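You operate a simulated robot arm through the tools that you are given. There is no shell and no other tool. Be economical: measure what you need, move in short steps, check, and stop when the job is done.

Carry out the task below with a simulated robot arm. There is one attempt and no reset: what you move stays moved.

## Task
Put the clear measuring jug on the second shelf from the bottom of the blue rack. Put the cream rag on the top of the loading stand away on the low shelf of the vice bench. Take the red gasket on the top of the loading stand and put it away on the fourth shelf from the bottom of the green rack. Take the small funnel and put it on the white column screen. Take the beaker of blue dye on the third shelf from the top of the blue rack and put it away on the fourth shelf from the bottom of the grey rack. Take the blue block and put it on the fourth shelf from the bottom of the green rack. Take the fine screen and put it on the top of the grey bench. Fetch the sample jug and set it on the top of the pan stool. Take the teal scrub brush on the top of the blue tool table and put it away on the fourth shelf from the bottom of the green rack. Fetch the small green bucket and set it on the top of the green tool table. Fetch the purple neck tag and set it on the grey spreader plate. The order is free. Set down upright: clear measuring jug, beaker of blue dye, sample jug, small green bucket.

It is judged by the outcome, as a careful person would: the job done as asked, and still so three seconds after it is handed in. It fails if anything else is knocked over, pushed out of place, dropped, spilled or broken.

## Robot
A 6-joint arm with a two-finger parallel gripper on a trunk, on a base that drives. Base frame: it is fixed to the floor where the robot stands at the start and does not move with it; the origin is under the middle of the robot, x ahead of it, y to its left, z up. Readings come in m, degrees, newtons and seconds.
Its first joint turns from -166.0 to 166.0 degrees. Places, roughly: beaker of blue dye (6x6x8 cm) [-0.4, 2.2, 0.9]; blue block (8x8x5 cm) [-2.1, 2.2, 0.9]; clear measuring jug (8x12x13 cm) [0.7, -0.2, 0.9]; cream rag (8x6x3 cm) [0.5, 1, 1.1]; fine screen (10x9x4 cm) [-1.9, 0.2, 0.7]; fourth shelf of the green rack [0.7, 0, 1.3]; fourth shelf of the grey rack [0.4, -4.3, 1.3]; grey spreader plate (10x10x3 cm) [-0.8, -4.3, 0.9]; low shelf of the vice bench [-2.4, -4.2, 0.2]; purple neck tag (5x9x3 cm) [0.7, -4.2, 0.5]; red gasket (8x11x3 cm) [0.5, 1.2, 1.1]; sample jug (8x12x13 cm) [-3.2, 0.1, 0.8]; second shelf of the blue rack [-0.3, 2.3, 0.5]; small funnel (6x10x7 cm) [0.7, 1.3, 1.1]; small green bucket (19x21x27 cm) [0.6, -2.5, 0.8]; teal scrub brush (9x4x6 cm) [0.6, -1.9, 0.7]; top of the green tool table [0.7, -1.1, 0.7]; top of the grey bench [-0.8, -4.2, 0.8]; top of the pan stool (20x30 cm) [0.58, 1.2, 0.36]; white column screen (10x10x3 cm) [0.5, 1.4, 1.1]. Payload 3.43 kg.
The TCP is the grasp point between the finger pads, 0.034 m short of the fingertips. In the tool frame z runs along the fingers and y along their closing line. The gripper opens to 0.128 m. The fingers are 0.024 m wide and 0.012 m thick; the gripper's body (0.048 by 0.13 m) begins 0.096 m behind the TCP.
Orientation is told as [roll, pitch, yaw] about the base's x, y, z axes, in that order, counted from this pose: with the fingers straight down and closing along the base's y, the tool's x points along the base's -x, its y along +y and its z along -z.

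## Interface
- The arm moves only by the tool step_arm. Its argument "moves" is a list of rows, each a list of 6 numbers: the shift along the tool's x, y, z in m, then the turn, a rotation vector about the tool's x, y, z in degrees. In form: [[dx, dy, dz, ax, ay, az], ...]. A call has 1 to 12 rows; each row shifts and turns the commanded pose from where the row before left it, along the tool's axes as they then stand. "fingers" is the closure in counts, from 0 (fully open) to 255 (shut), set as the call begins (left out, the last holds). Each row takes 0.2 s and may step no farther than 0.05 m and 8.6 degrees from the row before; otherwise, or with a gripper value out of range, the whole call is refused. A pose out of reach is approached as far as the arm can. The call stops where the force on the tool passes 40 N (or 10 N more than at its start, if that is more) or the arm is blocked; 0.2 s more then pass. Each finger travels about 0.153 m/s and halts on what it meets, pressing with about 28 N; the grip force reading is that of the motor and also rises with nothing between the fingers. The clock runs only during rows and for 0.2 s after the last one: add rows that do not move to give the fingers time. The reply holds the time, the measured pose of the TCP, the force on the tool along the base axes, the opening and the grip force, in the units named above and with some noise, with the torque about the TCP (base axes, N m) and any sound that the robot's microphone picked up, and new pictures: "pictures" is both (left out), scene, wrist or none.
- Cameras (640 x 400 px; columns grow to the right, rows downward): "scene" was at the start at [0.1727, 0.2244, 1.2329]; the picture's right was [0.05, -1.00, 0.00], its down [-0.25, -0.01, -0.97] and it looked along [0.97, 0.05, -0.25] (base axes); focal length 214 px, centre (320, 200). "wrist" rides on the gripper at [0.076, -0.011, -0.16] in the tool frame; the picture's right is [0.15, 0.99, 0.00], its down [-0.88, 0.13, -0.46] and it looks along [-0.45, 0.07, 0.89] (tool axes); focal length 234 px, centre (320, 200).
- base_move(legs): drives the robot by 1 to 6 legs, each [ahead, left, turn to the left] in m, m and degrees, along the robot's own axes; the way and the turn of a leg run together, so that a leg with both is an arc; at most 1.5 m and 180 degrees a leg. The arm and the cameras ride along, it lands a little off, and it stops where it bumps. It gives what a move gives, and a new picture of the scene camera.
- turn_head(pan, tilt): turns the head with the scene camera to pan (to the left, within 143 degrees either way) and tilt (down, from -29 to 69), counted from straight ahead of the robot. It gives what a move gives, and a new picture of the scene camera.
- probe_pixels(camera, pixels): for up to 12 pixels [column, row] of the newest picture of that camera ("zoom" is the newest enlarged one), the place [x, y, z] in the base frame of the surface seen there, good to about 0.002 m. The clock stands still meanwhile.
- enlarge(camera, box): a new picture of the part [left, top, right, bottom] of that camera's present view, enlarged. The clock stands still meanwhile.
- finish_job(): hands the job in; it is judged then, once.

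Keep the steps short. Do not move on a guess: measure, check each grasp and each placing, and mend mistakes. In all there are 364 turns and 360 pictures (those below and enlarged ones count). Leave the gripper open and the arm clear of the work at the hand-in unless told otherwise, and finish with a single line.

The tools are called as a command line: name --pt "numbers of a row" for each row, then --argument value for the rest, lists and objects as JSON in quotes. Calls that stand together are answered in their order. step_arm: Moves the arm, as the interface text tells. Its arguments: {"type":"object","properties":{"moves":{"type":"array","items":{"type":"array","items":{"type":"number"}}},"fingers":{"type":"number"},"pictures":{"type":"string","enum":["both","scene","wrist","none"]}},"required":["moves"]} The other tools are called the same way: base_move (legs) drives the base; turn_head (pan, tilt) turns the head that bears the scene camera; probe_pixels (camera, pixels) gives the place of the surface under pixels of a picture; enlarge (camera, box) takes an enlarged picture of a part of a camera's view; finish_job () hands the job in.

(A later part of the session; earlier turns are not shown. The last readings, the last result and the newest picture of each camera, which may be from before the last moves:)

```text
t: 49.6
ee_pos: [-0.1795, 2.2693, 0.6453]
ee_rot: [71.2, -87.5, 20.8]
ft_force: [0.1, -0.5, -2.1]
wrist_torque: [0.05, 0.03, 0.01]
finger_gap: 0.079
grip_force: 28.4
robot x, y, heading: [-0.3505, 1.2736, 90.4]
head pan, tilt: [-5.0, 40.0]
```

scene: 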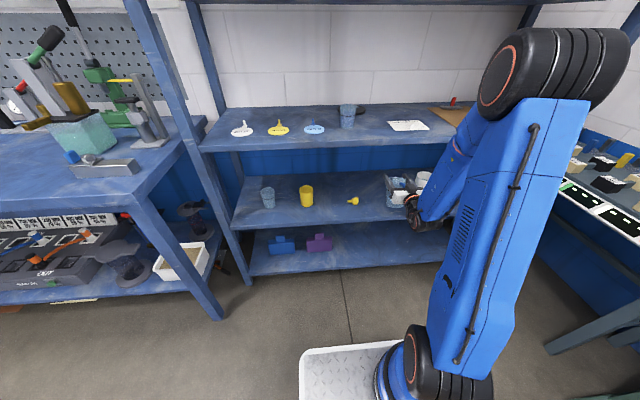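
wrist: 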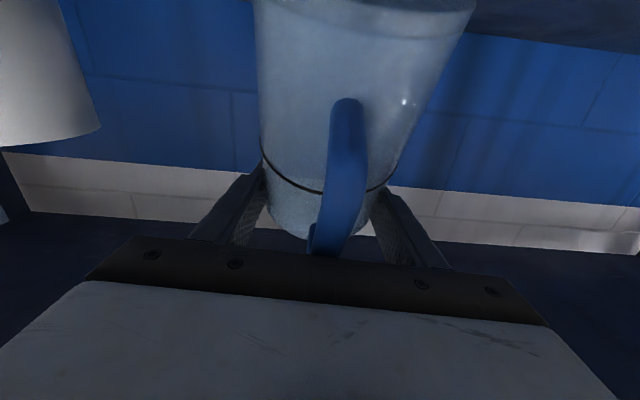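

Now there's room. Tilt the hand 5° more upward and lower until contact.

step_arm --pt "0 0 0 0 -4 0" --pt "0.005 0 0 0 0 0" --pt "0.005 0 0 0 0 0" --pt "0.003 0 0 0 0 0" --pt "0 0 0 0 0 0" --pictures "both"

enlarge --camera "scene" --box '[330, 150, 490, 250]'

```text
t: 50.9
ee_pos: [-0.1682, 2.2699, 0.6378]
ee_rot: [135.3, -85.6, -43.8]
ft_force: [-1.1, -0.7, -1.8]
wrist_torque: [0.08, 0.0, 0.0]
finger_gap: 0.0793
grip_force: 28.1
out of reach, approached as far as the arm can: row 1, 3
robot x, y, heading: [-0.3529, 1.2672, 90.2]
head pan, tilt: [-5.0, 40.0]
```

scene: 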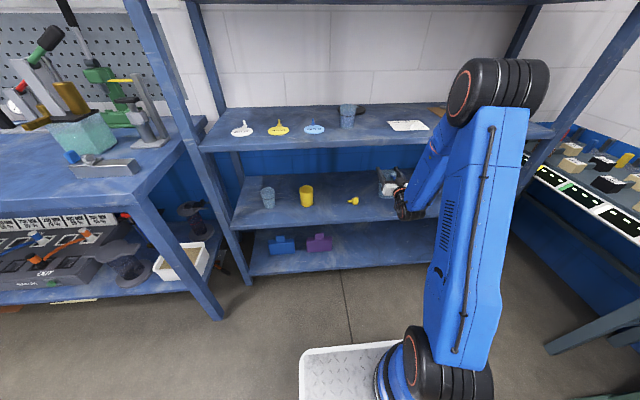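
wrist: 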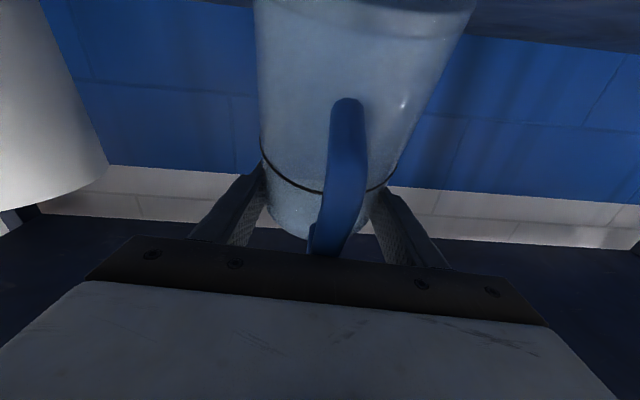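

```text
4.00 times, centred on (410, 200) of scene
```

zoom: 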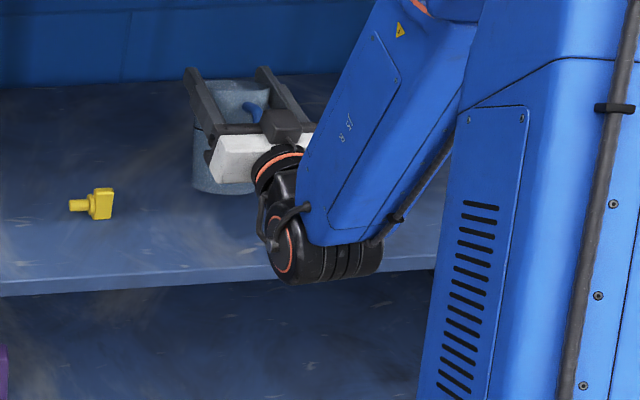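

step_arm --pt "0.005 0 0 0 0 0" --pt "0.005 0 0 0 0 0" --pt "0.004 0 0 0 0 0" --pt "0 0 0 0 0 0" --pictures "none"

```text
t: 51.9
ee_pos: [-0.1633, 2.2746, 0.633]
ee_rot: [134.8, -85.6, -43.3]
ft_force: [-0.8, 0.2, -2.2]
wrist_torque: [0.04, -0.01, 0.03]
finger_gap: 0.079
grip_force: 28.1
out of reach, approached as far as the arm can: row 1, 2, 3
robot x, y, heading: [-0.3541, 1.2724, 90.0]
head pan, tilt: [-5.0, 40.0]
```

base_move --legs '[[-0.06, 0, 0]]'

step_arm --pt "0.0 0.005 0.03 0 0 0" --pt "0 0.008 0.025 0 0 0" --pt "0.005 0 0 0 0 0" --pt "0.005 0 0 0 0 0" --pt "0 0 0 0 0 0" --pictures "none"

```text
t: 52.8
ee_pos: [-0.1633, 2.2147, 0.6311]
ee_rot: [134.8, -85.7, -43.5]
ft_force: [-1.1, 0.8, -1.6]
wrist_torque: [0.05, -0.02, 0.0]
finger_gap: 0.0786
grip_force: 28.3
robot x, y, heading: [-0.3525, 1.2076, 90.1]
head pan, tilt: [-5.0, 40.0]
```

scene: 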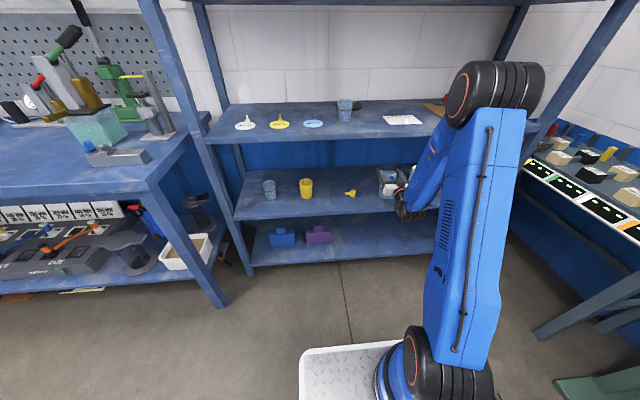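

```text
t: 54.0
ee_pos: [-0.1614, 2.2664, 0.6285]
ee_rot: [136.2, -85.5, -44.2]
ft_force: [-2.3, 0.4, 10.5]
wrist_torque: [0.06, 0.23, -0.05]
finger_gap: 0.0789
grip_force: 27.9
out of reach, approached as far as the arm can: row 2, 3
robot x, y, heading: [-0.3533, 1.2122, 90.1]
head pan, tilt: [-5.0, 40.0]
```

Contact (10 N). Loosen the grip slightly so the jug tips onto its base, drawing the hand back slowly with it.

step_arm --pt "0 0 0 0 0 0" --pt "0 0 0 0 0 0" --fingers 86 --pictures "wrist"

enlarge --camera "scene" --box '[330, 130, 490, 230]'

```text
t: 54.6
ee_pos: [-0.1608, 2.2671, 0.6259]
ee_rot: [134.4, -85.6, -42.4]
ft_force: [0.1, 0.3, -0.8]
wrist_torque: [-0.04, 0.02, 0.01]
finger_gap: 0.0848
grip_force: 0.7
robot x, y, heading: [-0.3548, 1.2113, 90.0]
head pan, tilt: [-5.0, 40.0]
```

wrist: 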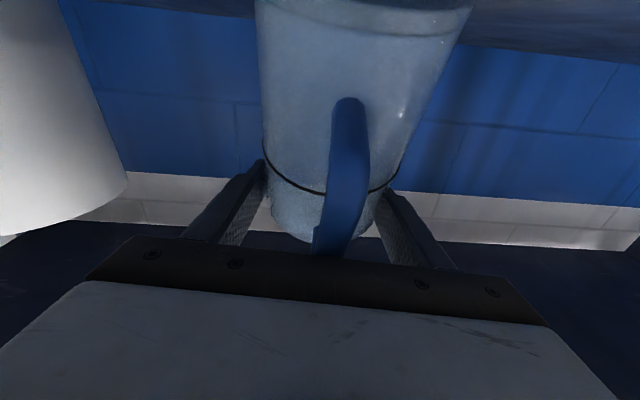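

```text
4.00 times, centred on (410, 180) of scene
```

zoom: 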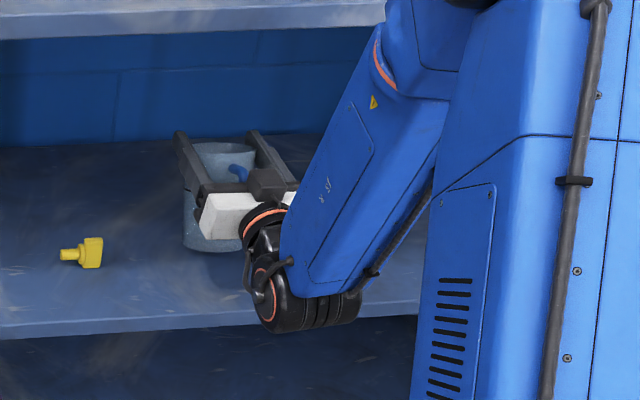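

probe_pixels --camera "zoom" --pixels '[[200, 148], [225, 143], [250, 150], [235, 185], [190, 240], [205, 250], [225, 251], [187, 200], [215, 160]]'

probe_pixels --camera "wrist" --pixels '[[290, 10], [300, 70], [300, 130], [300, 35], [348, 110], [347, 150], [343, 200], [440, 25], [400, 20]]'

```text
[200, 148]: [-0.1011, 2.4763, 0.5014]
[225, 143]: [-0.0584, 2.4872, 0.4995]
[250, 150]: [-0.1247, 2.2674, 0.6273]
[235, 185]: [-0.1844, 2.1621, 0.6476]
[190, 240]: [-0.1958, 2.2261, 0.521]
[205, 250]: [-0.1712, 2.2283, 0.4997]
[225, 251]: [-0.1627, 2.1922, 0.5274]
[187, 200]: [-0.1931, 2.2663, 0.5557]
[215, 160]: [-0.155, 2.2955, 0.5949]
```

```text
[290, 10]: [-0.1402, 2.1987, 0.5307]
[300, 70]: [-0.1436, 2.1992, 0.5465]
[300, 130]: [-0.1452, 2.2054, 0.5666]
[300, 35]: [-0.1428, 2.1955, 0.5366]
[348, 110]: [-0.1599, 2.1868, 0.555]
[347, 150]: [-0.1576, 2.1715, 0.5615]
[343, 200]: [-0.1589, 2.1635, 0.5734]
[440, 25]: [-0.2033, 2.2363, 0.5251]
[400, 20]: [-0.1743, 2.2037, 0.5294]
```

The jug leans ~18° with its handle resting on the palm; retract slowly to let it settle upright.

step_arm --pt "0 0 -0.008 0 0 0" --pt "0 0 -0.008 0 0 0" --pt "0 0 -0.008 0 0 0" --pt "0 0 -0.008 0 0 0" --pt "0 0 -0.008 0 0 0" --pictures "wrist"

enlarge --camera "scene" --box '[330, 130, 490, 230]'

```text
t: 55.8
ee_pos: [-0.1603, 2.2275, 0.6241]
ee_rot: [134.7, -85.5, -43.3]
ft_force: [0.5, 0.0, -1.3]
wrist_torque: [-0.01, 0.03, -0.02]
finger_gap: 0.0852
grip_force: 0.5
robot x, y, heading: [-0.3522, 1.2109, 90.3]
head pan, tilt: [-5.0, 40.0]
```

wrist: 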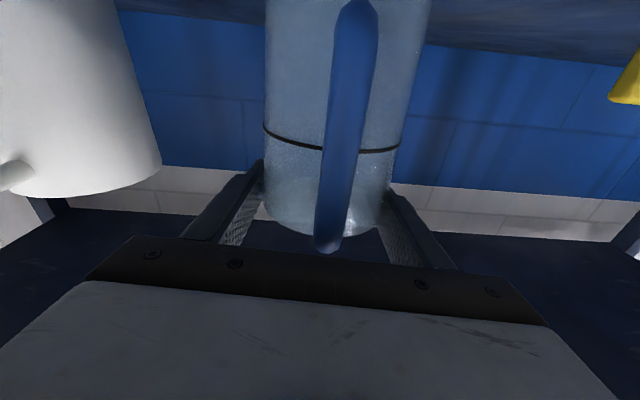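

```text
4.00 times, centred on (410, 180) of scene
```

zoom: 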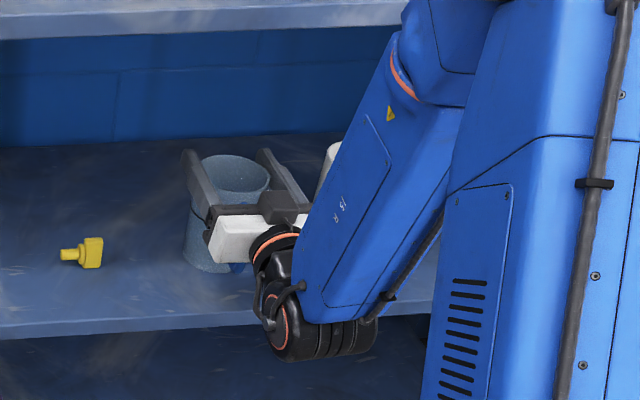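

Upright now. Open and retract straight back.

step_arm --pt "0 0 0 0 0 0" --pt "0 0 0 0 0 0" --pt "0 0 -0.02 0 0 0" --pt "0 0 -0.03 0 0 0" --fingers 45 --pictures "wrist"

base_move --legs '[[-0.3, 0, 0]]'

enlarge --camera "scene" --box '[300, 120, 460, 220]'

```text
t: 56.8
ee_pos: [-0.1584, 2.1784, 0.6248]
ee_rot: [128.7, -85.2, -37.1]
ft_force: [0.4, 0.8, 0.5]
wrist_torque: [0.0, 0.0, 0.04]
finger_gap: 0.1056
grip_force: 0.0
robot x, y, heading: [-0.3582, 1.2114, 90.0]
head pan, tilt: [-5.0, 40.0]
```

wrist: 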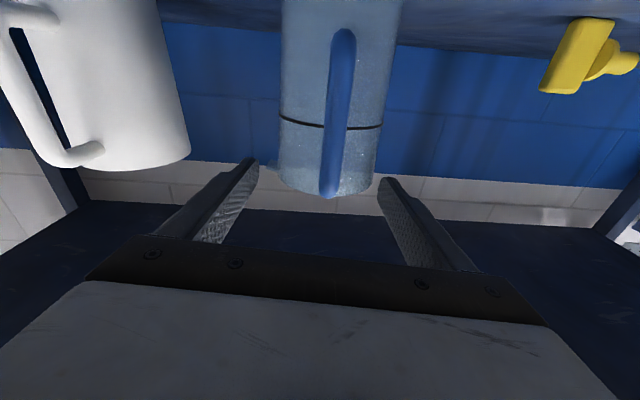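

```text
t: 58.9
ee_pos: [-0.1579, 1.88, 0.624]
ee_rot: [128.5, -85.1, -37.0]
ft_force: [0.5, -0.5, -0.7]
wrist_torque: [0.02, -0.03, 0.03]
finger_gap: 0.1054
grip_force: 0.1
robot x, y, heading: [-0.3546, 0.9063, 90.2]
head pan, tilt: [-5.0, 40.0]
```

scene: 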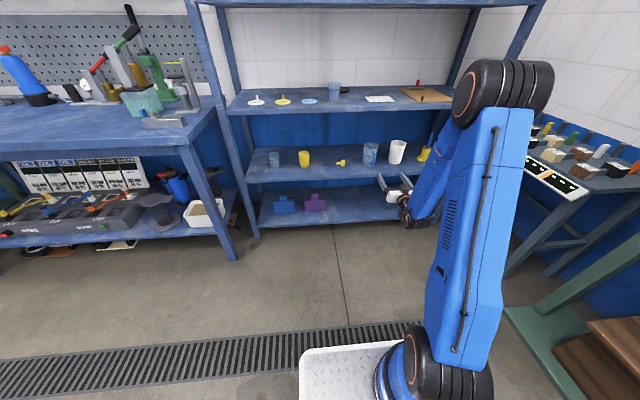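

```text
4.00 times, centred on (380, 170) of scene
```

zoom: 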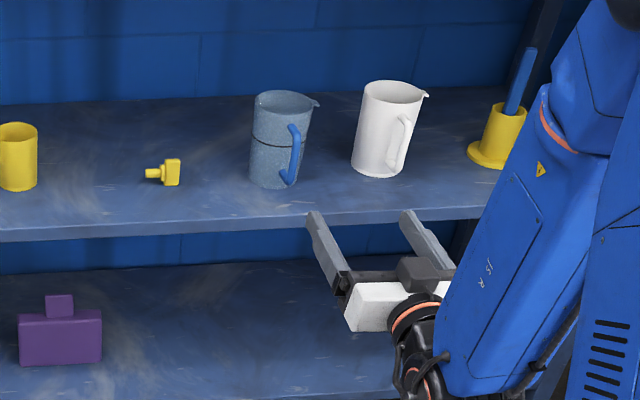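

Measuring jug stands upright on shelf 2. Next the beaker on shelf 3: level the hand, raise it, and look at the beaker.

step_arm --pt "-0.045 0 -0.01 1.4 3.0 -3.8" --pt "-0.045 0 -0.01 0 0 0" --pt "-0.045 0 -0.01 0 0 0" --pt "-0.045 0 -0.01 0 0 0" --pt "-0.045 0 0 0 0 0" --pt "-0.045 0 0 0 0 0" --pt "-0.045 0 0 0 0 0" --fingers 0 --pictures "scene"

enlarge --camera "scene" --box '[230, 60, 390, 160]'

probe_pixels --camera "zoom" --pixels '[[400, 90], [385, 120], [405, 120], [425, 120], [415, 90], [400, 160], [450, 122], [310, 160], [500, 160], [450, 140]]'

```text
t: 60.5
ee_pos: [-0.1462, 1.8385, 0.9458]
ee_rot: [6.7, -89.9, 83.3]
ft_force: [0.1, -0.4, -1.0]
wrist_torque: [0.06, -0.02, 0.01]
finger_gap: 0.128
grip_force: 0.0
out of reach, approached as far as the arm can: row 1
robot x, y, heading: [-0.3539, 0.9117, 90.1]
head pan, tilt: [-5.0, 40.0]
```

scene: 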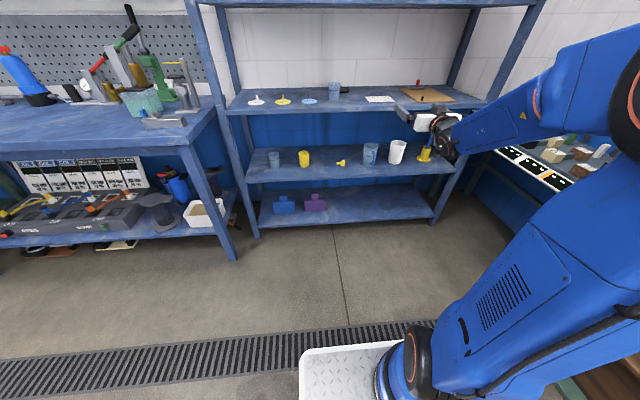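

```text
4.00 times, centred on (310, 110) of scene
```

zoom: 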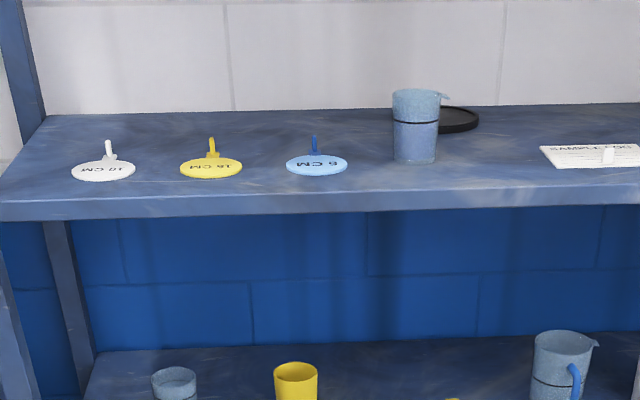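

```text
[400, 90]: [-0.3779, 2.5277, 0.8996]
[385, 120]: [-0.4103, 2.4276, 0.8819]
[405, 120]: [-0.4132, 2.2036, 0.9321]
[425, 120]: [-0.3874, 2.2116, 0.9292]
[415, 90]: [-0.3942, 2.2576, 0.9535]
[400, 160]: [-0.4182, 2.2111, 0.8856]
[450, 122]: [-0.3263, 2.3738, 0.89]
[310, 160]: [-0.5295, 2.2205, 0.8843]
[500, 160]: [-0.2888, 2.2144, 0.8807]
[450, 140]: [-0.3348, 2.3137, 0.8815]
```

Beaker centre ≈(-0.40, 2.233), shelf 0.881, rim ≈0.96. Pitch the hand 10° down, set height 0.93, shift base left 0.25 and nearer.

step_arm --pt "0 0 0 0 5 0" --pt "0 0 0 0 5 0" --pt "0.013 0 0 0 0 0" --pictures "none"

base_move --legs '[[0.15, 0.254, 0]]'

step_arm --pt "0 0 0 0 0 0" --pictures "wrist"

```text
t: 61.3
ee_pos: [-0.1462, 1.8355, 0.9333]
ee_rot: [0.1, -79.9, 89.9]
ft_force: [0.0, -0.8, 0.4]
wrist_torque: [0.02, 0.03, -0.01]
finger_gap: 0.1278
grip_force: 0.1
robot x, y, heading: [-0.3526, 0.9105, 89.8]
head pan, tilt: [-5.0, 40.0]
```

```text
t: 63.3
ee_pos: [-0.4005, 1.9872, 0.9327]
ee_rot: [0.1, -80.0, 89.8]
ft_force: [-0.4, -1.0, 1.2]
wrist_torque: [0.01, -0.03, 0.0]
finger_gap: 0.128
grip_force: 0.1
robot x, y, heading: [-0.6086, 1.0624, 89.8]
head pan, tilt: [-5.0, 40.0]
```

scene: 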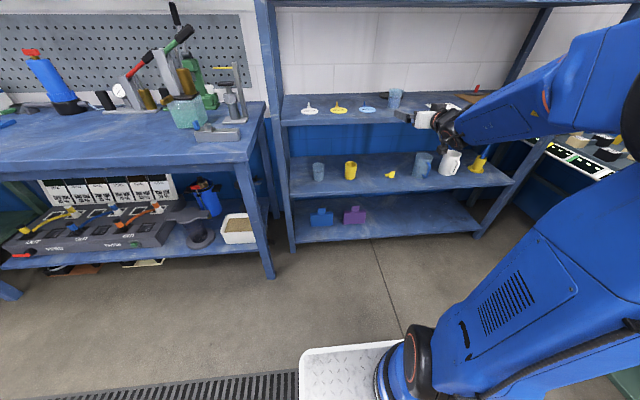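

```text
t: 63.7
ee_pos: [-0.4007, 1.9876, 0.9335]
ee_rot: [0.2, -80.0, 89.8]
ft_force: [-0.5, -0.1, 0.1]
wrist_torque: [-0.02, -0.04, 0.0]
finger_gap: 0.128
grip_force: 0.2
robot x, y, heading: [-0.6116, 1.0642, 89.8]
head pan, tilt: [-5.0, 40.0]
```

wrist: 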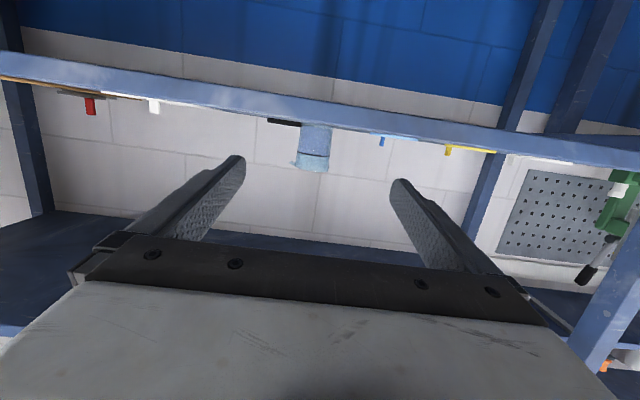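

Beaker lies mid-finger. Drive 0.15 m in, then check.

base_move --legs '[[0.15, 0, 0]]'

step_arm --pt "0 0 0 0 0 0" --pictures "wrist"

probe_pixels --camera "wrist" --pixels '[[300, 125], [315, 125], [325, 110], [335, 130], [312, 145], [250, 160], [390, 190]]'

```text
t: 65.1
ee_pos: [-0.403, 2.1374, 0.9329]
ee_rot: [0.2, -80.1, 90.0]
ft_force: [-0.1, -0.3, -0.1]
wrist_torque: [-0.03, -0.04, 0.02]
finger_gap: 0.128
grip_force: 0.0
robot x, y, heading: [-0.6096, 1.2123, 89.7]
head pan, tilt: [-5.0, 40.0]
```

scene: 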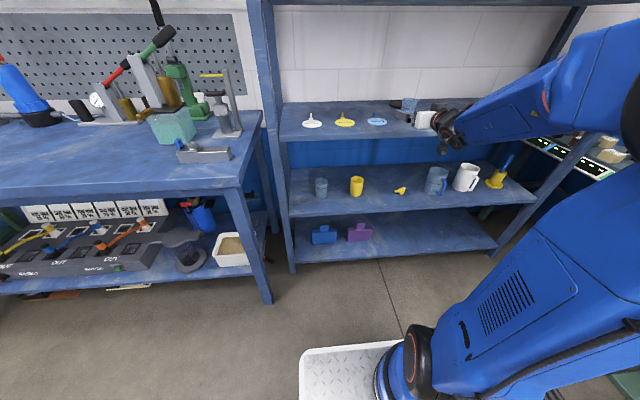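

```text
t: 65.5
ee_pos: [-0.4014, 2.1366, 0.9325]
ee_rot: [0.2, -79.9, 89.9]
ft_force: [0.3, -0.6, -0.4]
wrist_torque: [0.01, 0.01, -0.04]
finger_gap: 0.1281
grip_force: 0.1
robot x, y, heading: [-0.6077, 1.2171, 90.1]
head pan, tilt: [-5.0, 40.0]
```

wrist: 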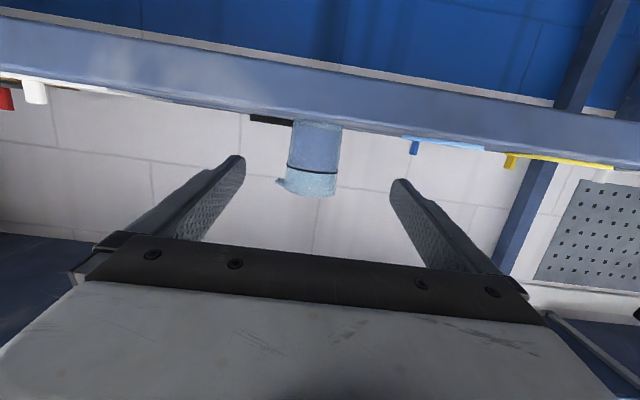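

```text
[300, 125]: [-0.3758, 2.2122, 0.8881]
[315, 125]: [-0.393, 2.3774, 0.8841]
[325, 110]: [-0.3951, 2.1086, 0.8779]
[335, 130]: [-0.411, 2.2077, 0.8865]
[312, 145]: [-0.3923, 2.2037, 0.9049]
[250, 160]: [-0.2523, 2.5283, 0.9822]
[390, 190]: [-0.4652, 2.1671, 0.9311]
```

step_arm --pt "-0.005 -0.002 0.0283 0 0 0" --pt "-0.005 -0.002 0.0283 0 0 0" --pt "-0.005 -0.001 0.0283 0 0 0" --pt "0 0 0 0 0 0" --pictures "wrist"

```text
t: 66.5
ee_pos: [-0.3979, 2.2225, 0.933]
ee_rot: [0.1, -80.0, 89.9]
ft_force: [0.0, 0.1, -0.2]
wrist_torque: [-0.04, 0.02, 0.0]
finger_gap: 0.1281
grip_force: 0.0
robot x, y, heading: [-0.6098, 1.21, 89.9]
head pan, tilt: [-5.0, 40.0]
```

wrist: 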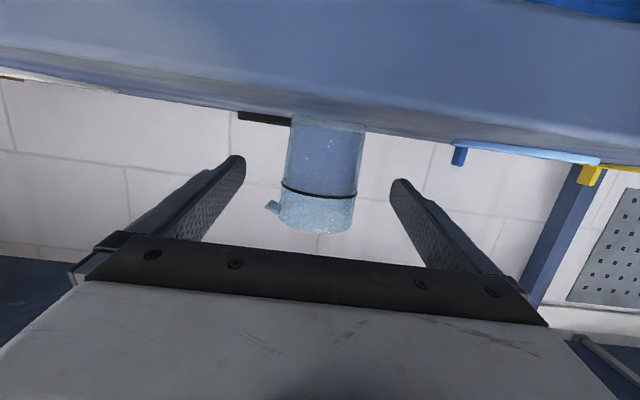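

step_arm --pt "0.009 0 0.003 0 0 0" --pt "0 0 0 0 0 0" --pictures "none"

step_arm --pt "0 0 0 0 0 0" --pt "0 0 0 0 0 0" --pt "0 0 0 0 0 0" --pt "0 0 0 0 0 0" --fingers 255 --pictures "wrist"

```text
t: 67.1
ee_pos: [-0.3979, 2.2249, 0.9248]
ee_rot: [0.1, -80.0, 89.8]
ft_force: [-0.8, 0.1, 0.4]
wrist_torque: [0.02, 0.0, 0.03]
finger_gap: 0.1279
grip_force: 0.1
robot x, y, heading: [-0.6076, 1.2135, 90.1]
head pan, tilt: [-5.0, 40.0]
```

```text
t: 68.1
ee_pos: [-0.3977, 2.2255, 0.9255]
ee_rot: [0.1, -80.1, 89.9]
ft_force: [-0.9, -0.7, 1.3]
wrist_torque: [0.01, 0.09, 0.0]
finger_gap: 0.0546
grip_force: 28.0
robot x, y, heading: [-0.6091, 1.2113, 89.9]
head pan, tilt: [-5.0, 40.0]
```

wrist: 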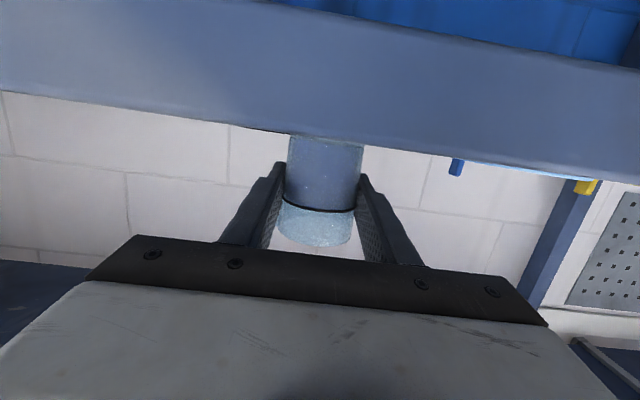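

Gripped. Lift slowly 4 cm and check for slip.

step_arm --pt "-0.004 0 -0.0007 0 0 0" --pt "-0.005 0 -0.0009 0 0 0" --pt "-0.006 0 -0.001 0 0 0" --pt "-0.006 0 -0.001 0 0 0" --pt "-0.006 0 -0.001 0 0 0" --pt "-0.006 0 -0.001 0 0 0" --pt "-0.006 0 -0.001 0 0 0" --pt "-0.004 0 -0.0007 0 0 0" --pt "0 0 0 0 0 0" --pictures "wrist"

```text
t: 70.1
ee_pos: [-0.3983, 2.2255, 0.968]
ee_rot: [0.2, -79.9, 89.9]
ft_force: [0.2, -0.1, -1.0]
wrist_torque: [0.0, 0.01, -0.01]
finger_gap: 0.0544
grip_force: 27.9
robot x, y, heading: [-0.6089, 1.2123, 89.8]
head pan, tilt: [-5.0, 40.0]
```

wrist: 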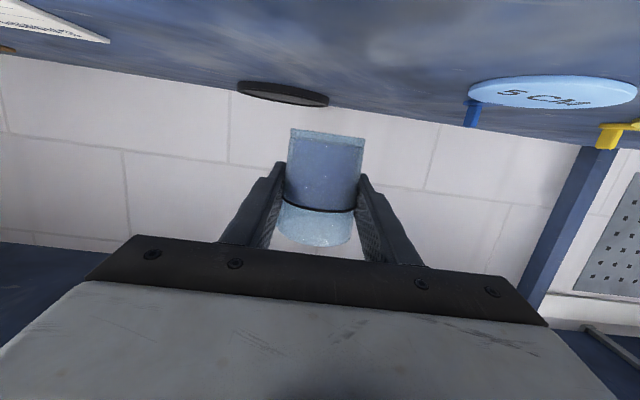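

No slip. Back out, then retract the arm a bit.

base_move --legs '[[-0.5, 0, 0]]'

step_arm --pt "-0.01 0 -0.03 0 0 0" --pt "-0.01 0 -0.03 0 0 0" --pt "-0.01 0 -0.03 0 0 0" --pt "-0.01 0 -0.03 0 0 0" --pt "-0.01 0 -0.03 0 0 0" --pt "-0.01 0 -0.03 0 0 0" --pt "-0.01 0 -0.03 0 0 0" --pt "0 0 0 0 0 0" --pictures "none"

turn_head --pan -90 --tilt 25

turn_head --pan 90 --tilt 25

```text
t: 73.0
ee_pos: [-0.3955, 1.7232, 0.9677]
ee_rot: [0.2, -80.0, 89.8]
ft_force: [-0.3, 0.1, -1.0]
wrist_torque: [-0.02, -0.03, 0.0]
finger_gap: 0.054
grip_force: 27.6
robot x, y, heading: [-0.6078, 0.7085, 90.1]
head pan, tilt: [-5.0, 40.0]
```

scene: 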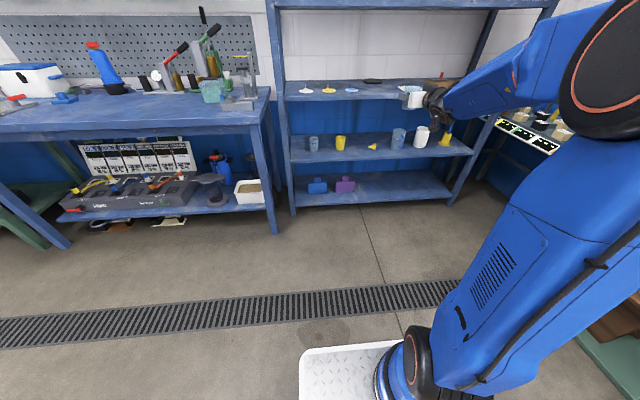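

```text
t: 74.8
ee_pos: [-0.3964, 1.5287, 1.0736]
ee_rot: [0.1, -79.9, 89.8]
ft_force: [-0.6, -0.7, -0.5]
wrist_torque: [0.0, 0.03, 0.01]
finger_gap: 0.0538
grip_force: 27.6
robot x, y, heading: [-0.6099, 0.7115, 90.0]
head pan, tilt: [-5.0, 40.0]
```

```text
t: 76.4
ee_pos: [-0.3971, 1.5282, 1.0738]
ee_rot: [0.2, -80.0, 89.7]
ft_force: [-0.8, 0.6, -0.9]
wrist_torque: [0.0, -0.03, 0.03]
finger_gap: 0.0539
grip_force: 28.1
robot x, y, heading: [-0.6087, 0.7142, 90.0]
head pan, tilt: [-90.0, 25.0]
```

scene: 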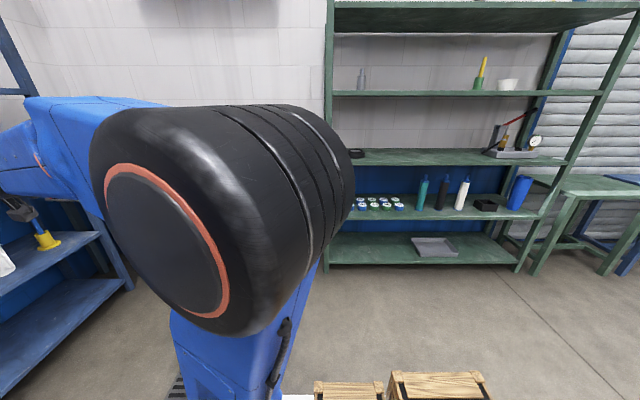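

```text
t: 79.1
ee_pos: [-0.3967, 1.5277, 1.0744]
ee_rot: [0.2, -80.0, 89.8]
ft_force: [0.1, -0.8, -1.4]
wrist_torque: [0.01, 0.04, 0.0]
finger_gap: 0.0535
grip_force: 27.9
robot x, y, heading: [-0.6092, 0.7114, 89.8]
head pan, tilt: [90.0, 25.0]
```

scene: 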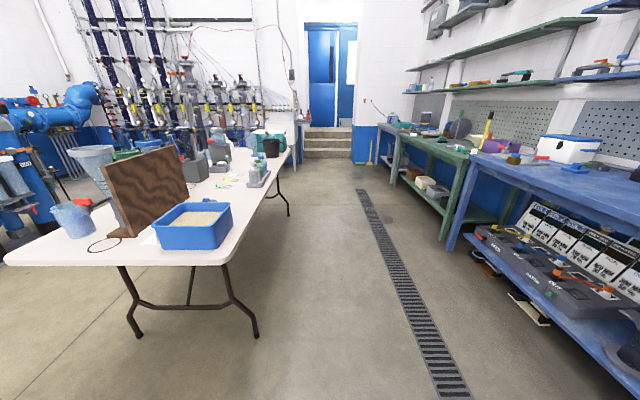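

turn_head --pan -90 --tilt 60

probe_pixels --camera "scene" --pixels '[[440, 120], [350, 120], [400, 200], [320, 60], [560, 150], [320, 250]]'

```text
t: 81.8
ee_pos: [-0.3964, 1.5272, 1.073]
ee_rot: [0.2, -80.0, 89.8]
ft_force: [-0.4, -1.0, -1.2]
wrist_torque: [0.01, 0.01, -0.02]
finger_gap: 0.0532
grip_force: 27.7
robot x, y, heading: [-0.6125, 0.7094, 90.1]
head pan, tilt: [-90.0, 60.0]
```

scene: 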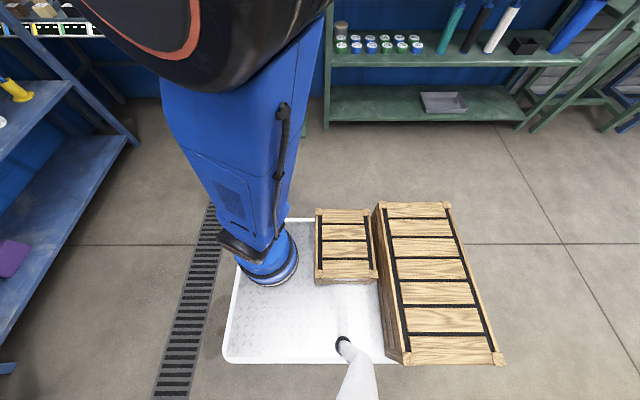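

```text
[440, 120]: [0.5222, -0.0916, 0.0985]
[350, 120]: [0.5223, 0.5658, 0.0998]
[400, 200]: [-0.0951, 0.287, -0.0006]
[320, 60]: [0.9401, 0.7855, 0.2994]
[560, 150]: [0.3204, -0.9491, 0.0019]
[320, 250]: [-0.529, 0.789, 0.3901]
```

Crates ride on my own platform. Turn right 180° and drive south along x≈-0.6.

base_move --legs '[[0, 0, -180], [1.5, 0, 0], [1.0, 0, 0]]'

turn_head --pan 10 --tilt 15

```text
t: 101.4
ee_pos: [-0.8467, -2.606, 1.0736]
ee_rot: [0.2, -80.0, -90.5]
ft_force: [0.5, -0.1, -0.8]
wrist_torque: [-0.02, 0.0, -0.02]
finger_gap: 0.0532
grip_force: 28.1
robot x, y, heading: [-0.631, -1.7912, -90.3]
head pan, tilt: [-90.0, 60.0]
```

scene: 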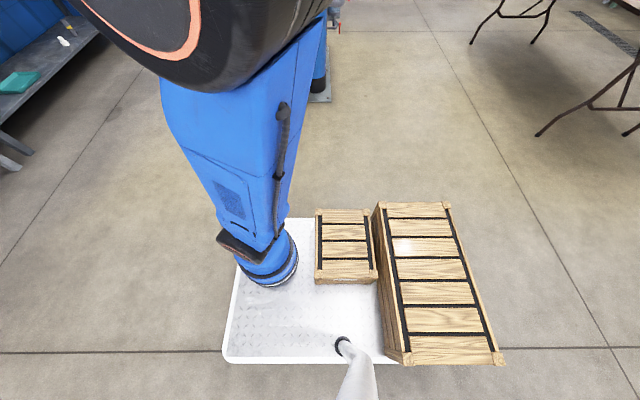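

```text
t: 103.1
ee_pos: [-0.8457, -2.6073, 1.0735]
ee_rot: [0.1, -80.0, -90.5]
ft_force: [-0.7, -0.1, -0.8]
wrist_torque: [0.02, 0.03, 0.03]
finger_gap: 0.0533
grip_force: 28.1
robot x, y, heading: [-0.6251, -1.7884, -90.5]
head pan, tilt: [10.0, 15.0]
```

scene: 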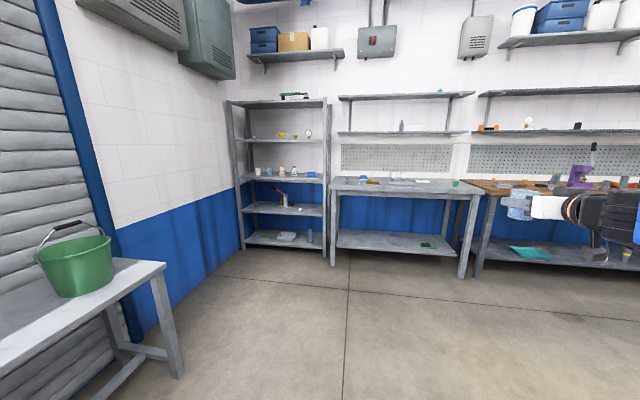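

enlarge --camera "scene" --box '[215, 80, 375, 260]'

probe_pixels --camera "scene" --pixels '[[260, 139], [290, 139], [320, 139], [282, 136], [308, 134], [255, 100], [290, 180], [290, 207], [290, 240], [300, 208], [120, 262], [180, 350]]'

```text
2.22 times, centred on (295, 170) of scene
```

zoom: 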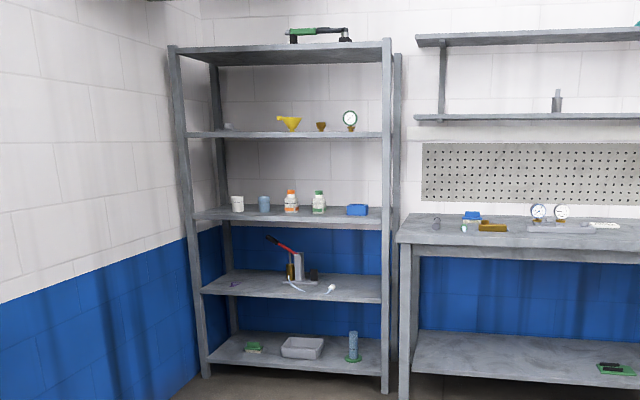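

```text
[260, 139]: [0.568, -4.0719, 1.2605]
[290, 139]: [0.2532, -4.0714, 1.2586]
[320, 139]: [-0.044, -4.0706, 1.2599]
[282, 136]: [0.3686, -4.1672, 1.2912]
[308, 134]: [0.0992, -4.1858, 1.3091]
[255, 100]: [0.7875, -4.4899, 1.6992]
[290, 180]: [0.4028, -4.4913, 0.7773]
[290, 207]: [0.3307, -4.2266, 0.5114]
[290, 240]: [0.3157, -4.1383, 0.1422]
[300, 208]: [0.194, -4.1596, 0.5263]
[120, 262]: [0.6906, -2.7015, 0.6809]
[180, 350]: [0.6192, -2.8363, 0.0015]
```

Fourth shelf top ≈1.265, front y=-4.07; gap left of the yellow funnel at x≈0.50. Raise the beaker to 1.40 m and swing it to the robot's left.

step_arm --pt "-0.027 0.038 -0.005 0 0 0" --pt "-0.027 0.038 -0.005 0 0 0" --pt "-0.027 0.038 -0.005 0 0 0" --pt "-0.027 0.038 -0.005 0 0 0" --pt "-0.027 0.038 -0.005 0 0 0" --pt "-0.027 0.038 -0.005 0 0 0" --pt "-0.027 0.038 -0.005 0 0 0" --pt "-0.027 0.038 -0.005 0 0 0" --pt "-0.027 0.038 -0.005 0 0 0" --pt "-0.027 0.038 -0.005 0 0 0" --pt "-0.027 0.038 -0.005 0 0 0" --pt "-0.027 0.038 -0.005 0 0 0" --pictures "scene"

base_move --legs '[[1.15, 0, 0], [0, 0.82, 0]]'

```text
t: 105.7
ee_pos: [-0.3919, -2.6057, 1.404]
ee_rot: [0.5, -80.0, -90.9]
ft_force: [-0.9, 1.6, -0.3]
wrist_torque: [0.05, -0.01, 0.07]
finger_gap: 0.0537
grip_force: 28.0
robot x, y, heading: [-0.6288, -1.7904, -90.4]
head pan, tilt: [10.0, 15.0]
```

scene: 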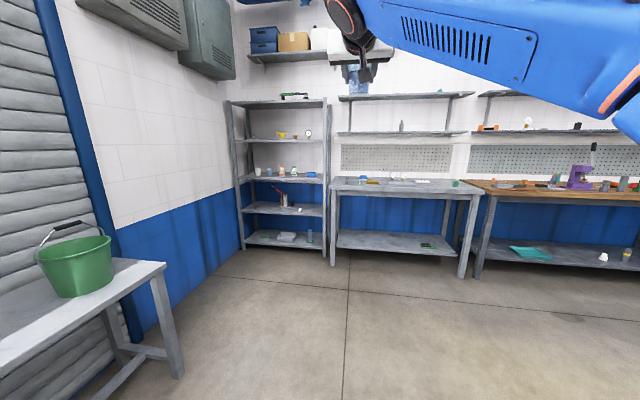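

```text
t: 115.6
ee_pos: [0.4155, -3.7739, 1.4023]
ee_rot: [0.1, -80.0, -91.0]
ft_force: [0.0, 0.4, -0.6]
wrist_torque: [0.02, -0.01, -0.03]
finger_gap: 0.0534
grip_force: 28.1
robot x, y, heading: [0.1858, -2.9542, -90.9]
head pan, tilt: [10.0, 15.0]
```

scene: 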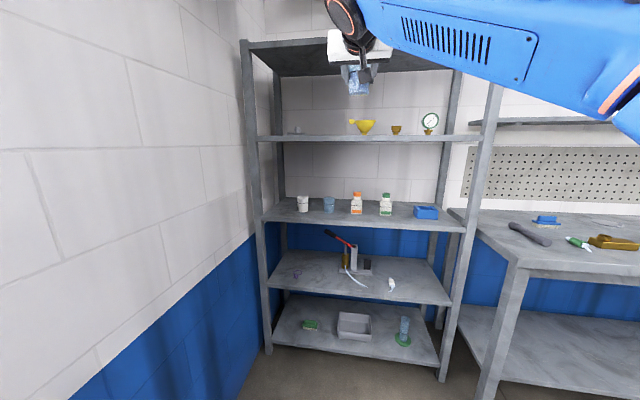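

enlarge --camera "scene" --box '[250, 80, 410, 180]'

probe_pixels --camera "zoom" --pixels '[[180, 205], [400, 195], [430, 170], [455, 185], [200, 235], [330, 235], [480, 240], [130, 200]]'

step_arm --pt "0 0 0 0 0 0" --pictures "wrist"

```text
4.00 times, centred on (330, 130) of scene
```

zoom: 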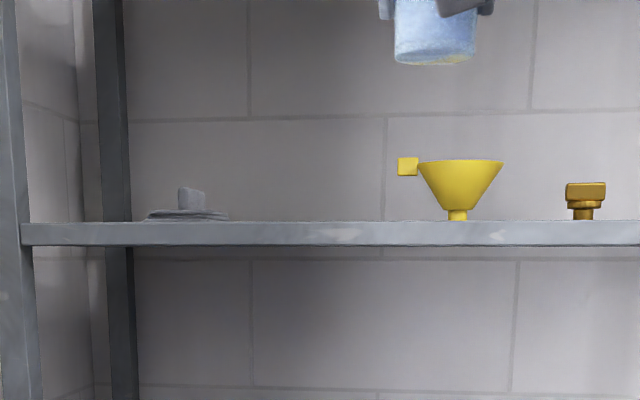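

```text
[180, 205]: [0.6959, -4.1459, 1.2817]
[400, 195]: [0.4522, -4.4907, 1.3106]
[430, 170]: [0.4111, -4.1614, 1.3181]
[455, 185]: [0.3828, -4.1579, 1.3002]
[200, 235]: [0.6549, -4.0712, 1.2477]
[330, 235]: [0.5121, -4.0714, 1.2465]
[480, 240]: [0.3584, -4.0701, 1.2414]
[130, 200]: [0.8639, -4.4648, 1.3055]
```

```text
t: 116.0
ee_pos: [0.4163, -3.773, 1.4025]
ee_rot: [0.1, -80.0, -90.9]
ft_force: [-0.5, -0.2, -1.4]
wrist_torque: [-0.01, -0.01, 0.01]
finger_gap: 0.0533
grip_force: 28.4
robot x, y, heading: [0.1862, -2.9576, -91.0]
head pan, tilt: [10.0, 15.0]
```

wrist: 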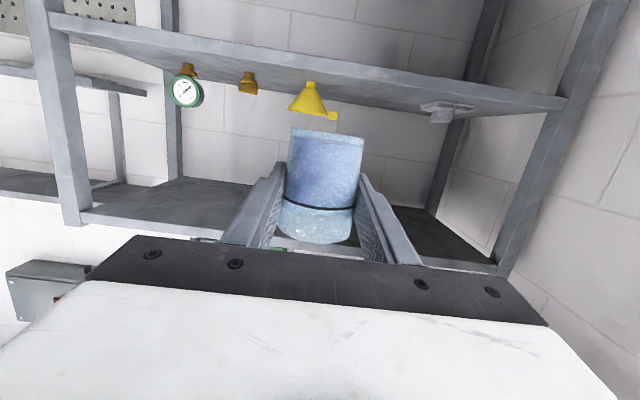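

Gap between funnel handle (x 0.447) and lid (x 0.641): aim x=0.545, y=-4.15. Lower to 1.335 and shift base.

step_arm --pt "0.022 0 0.004 0 0 0" --pt "0.022 0 0.004 0 0 0" --pt "0.022 0 0.004 0 0 0" --pictures "none"

base_move --legs '[[0.13, 0.13, 0.9]]'

step_arm --pt "0 0 0 0 0 0" --pictures "wrist"

```text
t: 116.8
ee_pos: [0.4154, -3.775, 1.3349]
ee_rot: [0.1, -80.1, -90.9]
ft_force: [-1.0, 0.8, -1.5]
wrist_torque: [-0.02, 0.04, -0.01]
finger_gap: 0.0535
grip_force: 28.1
robot x, y, heading: [0.1852, -2.9586, -90.9]
head pan, tilt: [10.0, 15.0]
```

```text
t: 117.8
ee_pos: [0.4532, -3.8079, 1.3357]
ee_rot: [-0.3, -79.9, -90.4]
ft_force: [-0.4, 0.1, -1.0]
wrist_torque: [-0.02, -0.02, 0.0]
finger_gap: 0.0535
grip_force: 28.2
robot x, y, heading: [0.2151, -2.9857, -90.5]
head pan, tilt: [10.0, 15.0]
stopped in leg 1: the robot was blocked; the commanded pose is now the measured one
```

scene: 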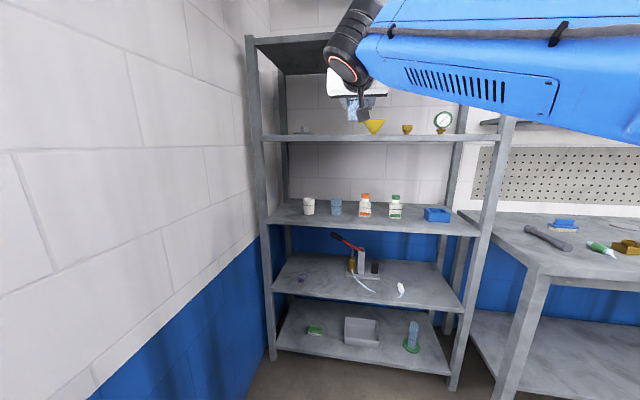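

```text
t: 118.2
ee_pos: [0.4529, -3.8069, 1.3363]
ee_rot: [-0.1, -80.0, -90.6]
ft_force: [0.5, -0.7, -0.5]
wrist_torque: [-0.04, 0.0, 0.0]
finger_gap: 0.0535
grip_force: 27.9
robot x, y, heading: [0.2189, -2.9907, -90.3]
head pan, tilt: [10.0, 15.0]
```

wrist: 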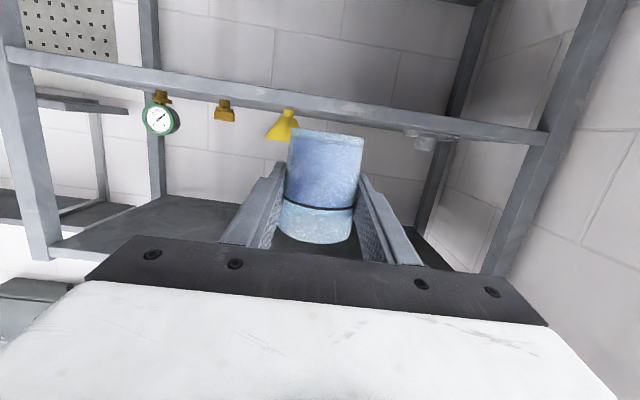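

Base got blocked on the left; check what it touched.

turn_head --pan 100 --tilt 50

```text
t: 119.8
ee_pos: [0.4532, -3.8073, 1.3354]
ee_rot: [0.0, -80.0, -90.6]
ft_force: [-0.4, 0.5, -0.4]
wrist_torque: [0.0, 0.01, -0.02]
finger_gap: 0.0535
grip_force: 27.8
robot x, y, heading: [0.2178, -2.988, -90.4]
head pan, tilt: [100.0, 50.0]
```

scene: 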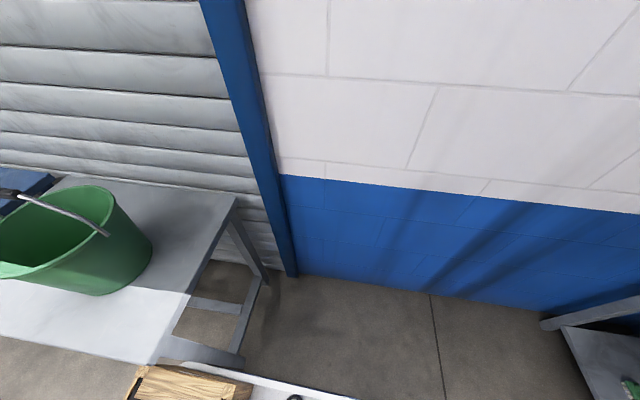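

The crate corner is against the bench leg. Ease off right, go forward 0.15 m, and use the arm for the sideways shift.

base_move --legs '[[0.0, -0.02, 0], [0.15, 0, 0]]'

step_arm --pt "0 0.028 0 0 0 0" --pt "0 0.028 0 0 0 0" --pt "0 0.028 0 0 0 0" --pt "0 0.028 0 0 0 0" --pt "0 0 0 0 0 0" --pictures "wrist"

```text
t: 121.6
ee_pos: [0.4322, -3.9572, 1.3352]
ee_rot: [0.0, -80.0, -90.5]
ft_force: [0.2, -0.2, -1.4]
wrist_torque: [-0.01, -0.03, 0.0]
finger_gap: 0.0534
grip_force: 28.2
robot x, y, heading: [0.1973, -3.1419, -90.3]
head pan, tilt: [100.0, 50.0]
```

scene: 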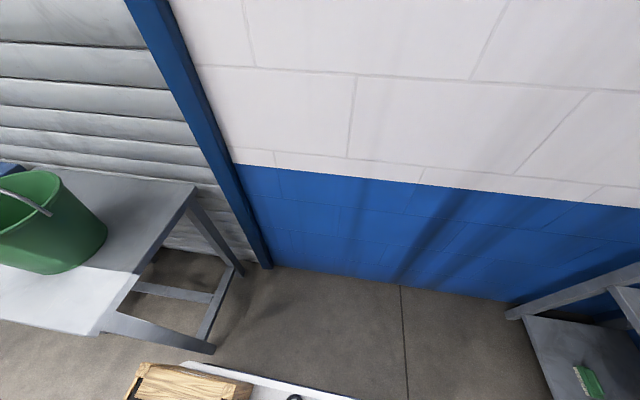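

```text
t: 122.8
ee_pos: [0.5448, -3.958, 1.3357]
ee_rot: [0.0, -79.9, -90.5]
ft_force: [0.3, -0.8, -0.7]
wrist_torque: [0.01, 0.02, 0.0]
finger_gap: 0.0536
grip_force: 27.9
robot x, y, heading: [0.1975, -3.1403, -90.6]
head pan, tilt: [100.0, 50.0]
```

wrist: 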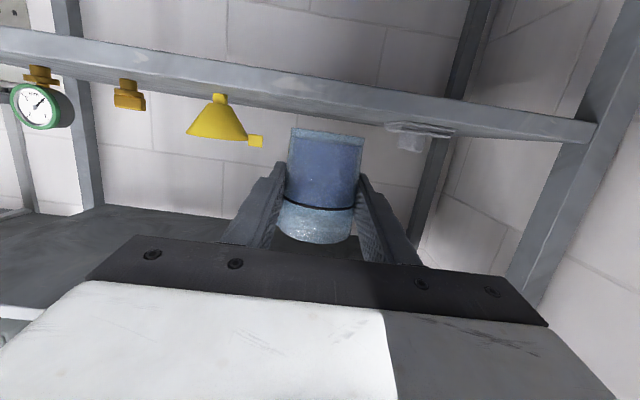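

step_arm --pt "-0.0067 0 0.038 0 0 0" --pt "-0.0067 0 0.038 0 0 0" --pt "-0.0067 0 0.038 0 0 0" --pt "-0.0067 0 0.038 0 0 0" --pt "-0.0067 0 0.038 0 0 0" --pt "0 0 0 0 0 0" --pictures "wrist"

probe_pixels --camera "wrist" --pixels '[[320, 100], [240, 100], [420, 100], [215, 80], [300, 30]]'

```text
t: 124.2
ee_pos: [0.5406, -4.152, 1.3356]
ee_rot: [0.0, -79.9, -90.6]
ft_force: [-1.2, 0.3, 0.4]
wrist_torque: [0.02, -0.01, 0.02]
finger_gap: 0.0533
grip_force: 28.1
robot x, y, heading: [0.199, -3.138, -90.8]
head pan, tilt: [100.0, 50.0]
```

wrist: 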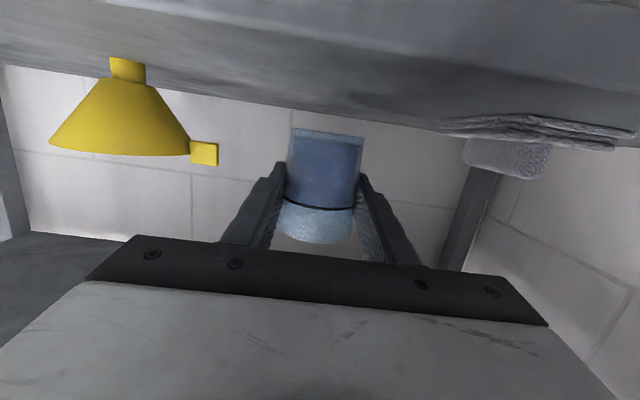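

```text
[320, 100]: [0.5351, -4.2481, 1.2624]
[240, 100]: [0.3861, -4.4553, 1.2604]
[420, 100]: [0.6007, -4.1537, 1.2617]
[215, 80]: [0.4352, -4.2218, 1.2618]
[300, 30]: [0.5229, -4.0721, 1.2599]
```

Shelf top 1.262. Lower gently to contact.

step_arm --pt "0.01 0 0.0017 0 0 0" --pt "0.01 0 0.0017 0 0 0" --pt "0.005 0 0.0009 0 0 0" --pt "0.003 0 0.0005 0 0 0" --pt "0.001 0 0 0 0 0" --pt "0 0 0 0 0 0" --pictures "wrist"

```text
t: 125.6
ee_pos: [0.5409, -4.1513, 1.3046]
ee_rot: [0.0, -80.0, -90.7]
ft_force: [0.3, -0.1, -0.9]
wrist_torque: [0.01, -0.01, 0.01]
finger_gap: 0.0533
grip_force: 28.5
robot x, y, heading: [0.1998, -3.1405, -90.9]
head pan, tilt: [100.0, 50.0]
```

wrist: 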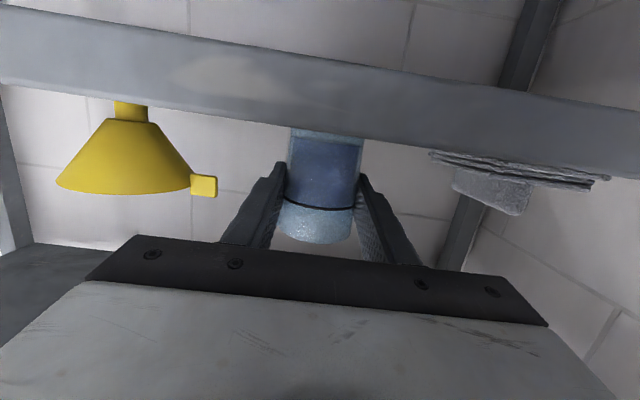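

step_arm --pt "0.001 0 0 0 0 0" --pt "0.001 0 0 0 0 0" --pt "0 0 0 0 0 0" --pictures "none"

step_arm --pt "0.001 0 0 0 0 0" --pt "0.001 0 0 0 0 0" --pt "0 0 0 0 0 0" --pictures "none"

```text
t: 126.4
ee_pos: [0.5404, -4.149, 1.3049]
ee_rot: [0.2, -80.1, -90.9]
ft_force: [-0.2, -3.1, 11.5]
wrist_torque: [-0.47, -0.24, -0.01]
finger_gap: 0.0533
grip_force: 28.2
robot x, y, heading: [0.1973, -3.1402, -90.6]
head pan, tilt: [100.0, 50.0]
```

```text
t: 127.2
ee_pos: [0.5413, -4.1495, 1.3027]
ee_rot: [0.1, -80.0, -90.6]
ft_force: [-3.1, 0.0, 19.1]
wrist_torque: [0.07, 0.0, 0.01]
finger_gap: 0.0538
grip_force: 27.9
robot x, y, heading: [0.1996, -3.139, -90.7]
head pan, tilt: [100.0, 50.0]
```

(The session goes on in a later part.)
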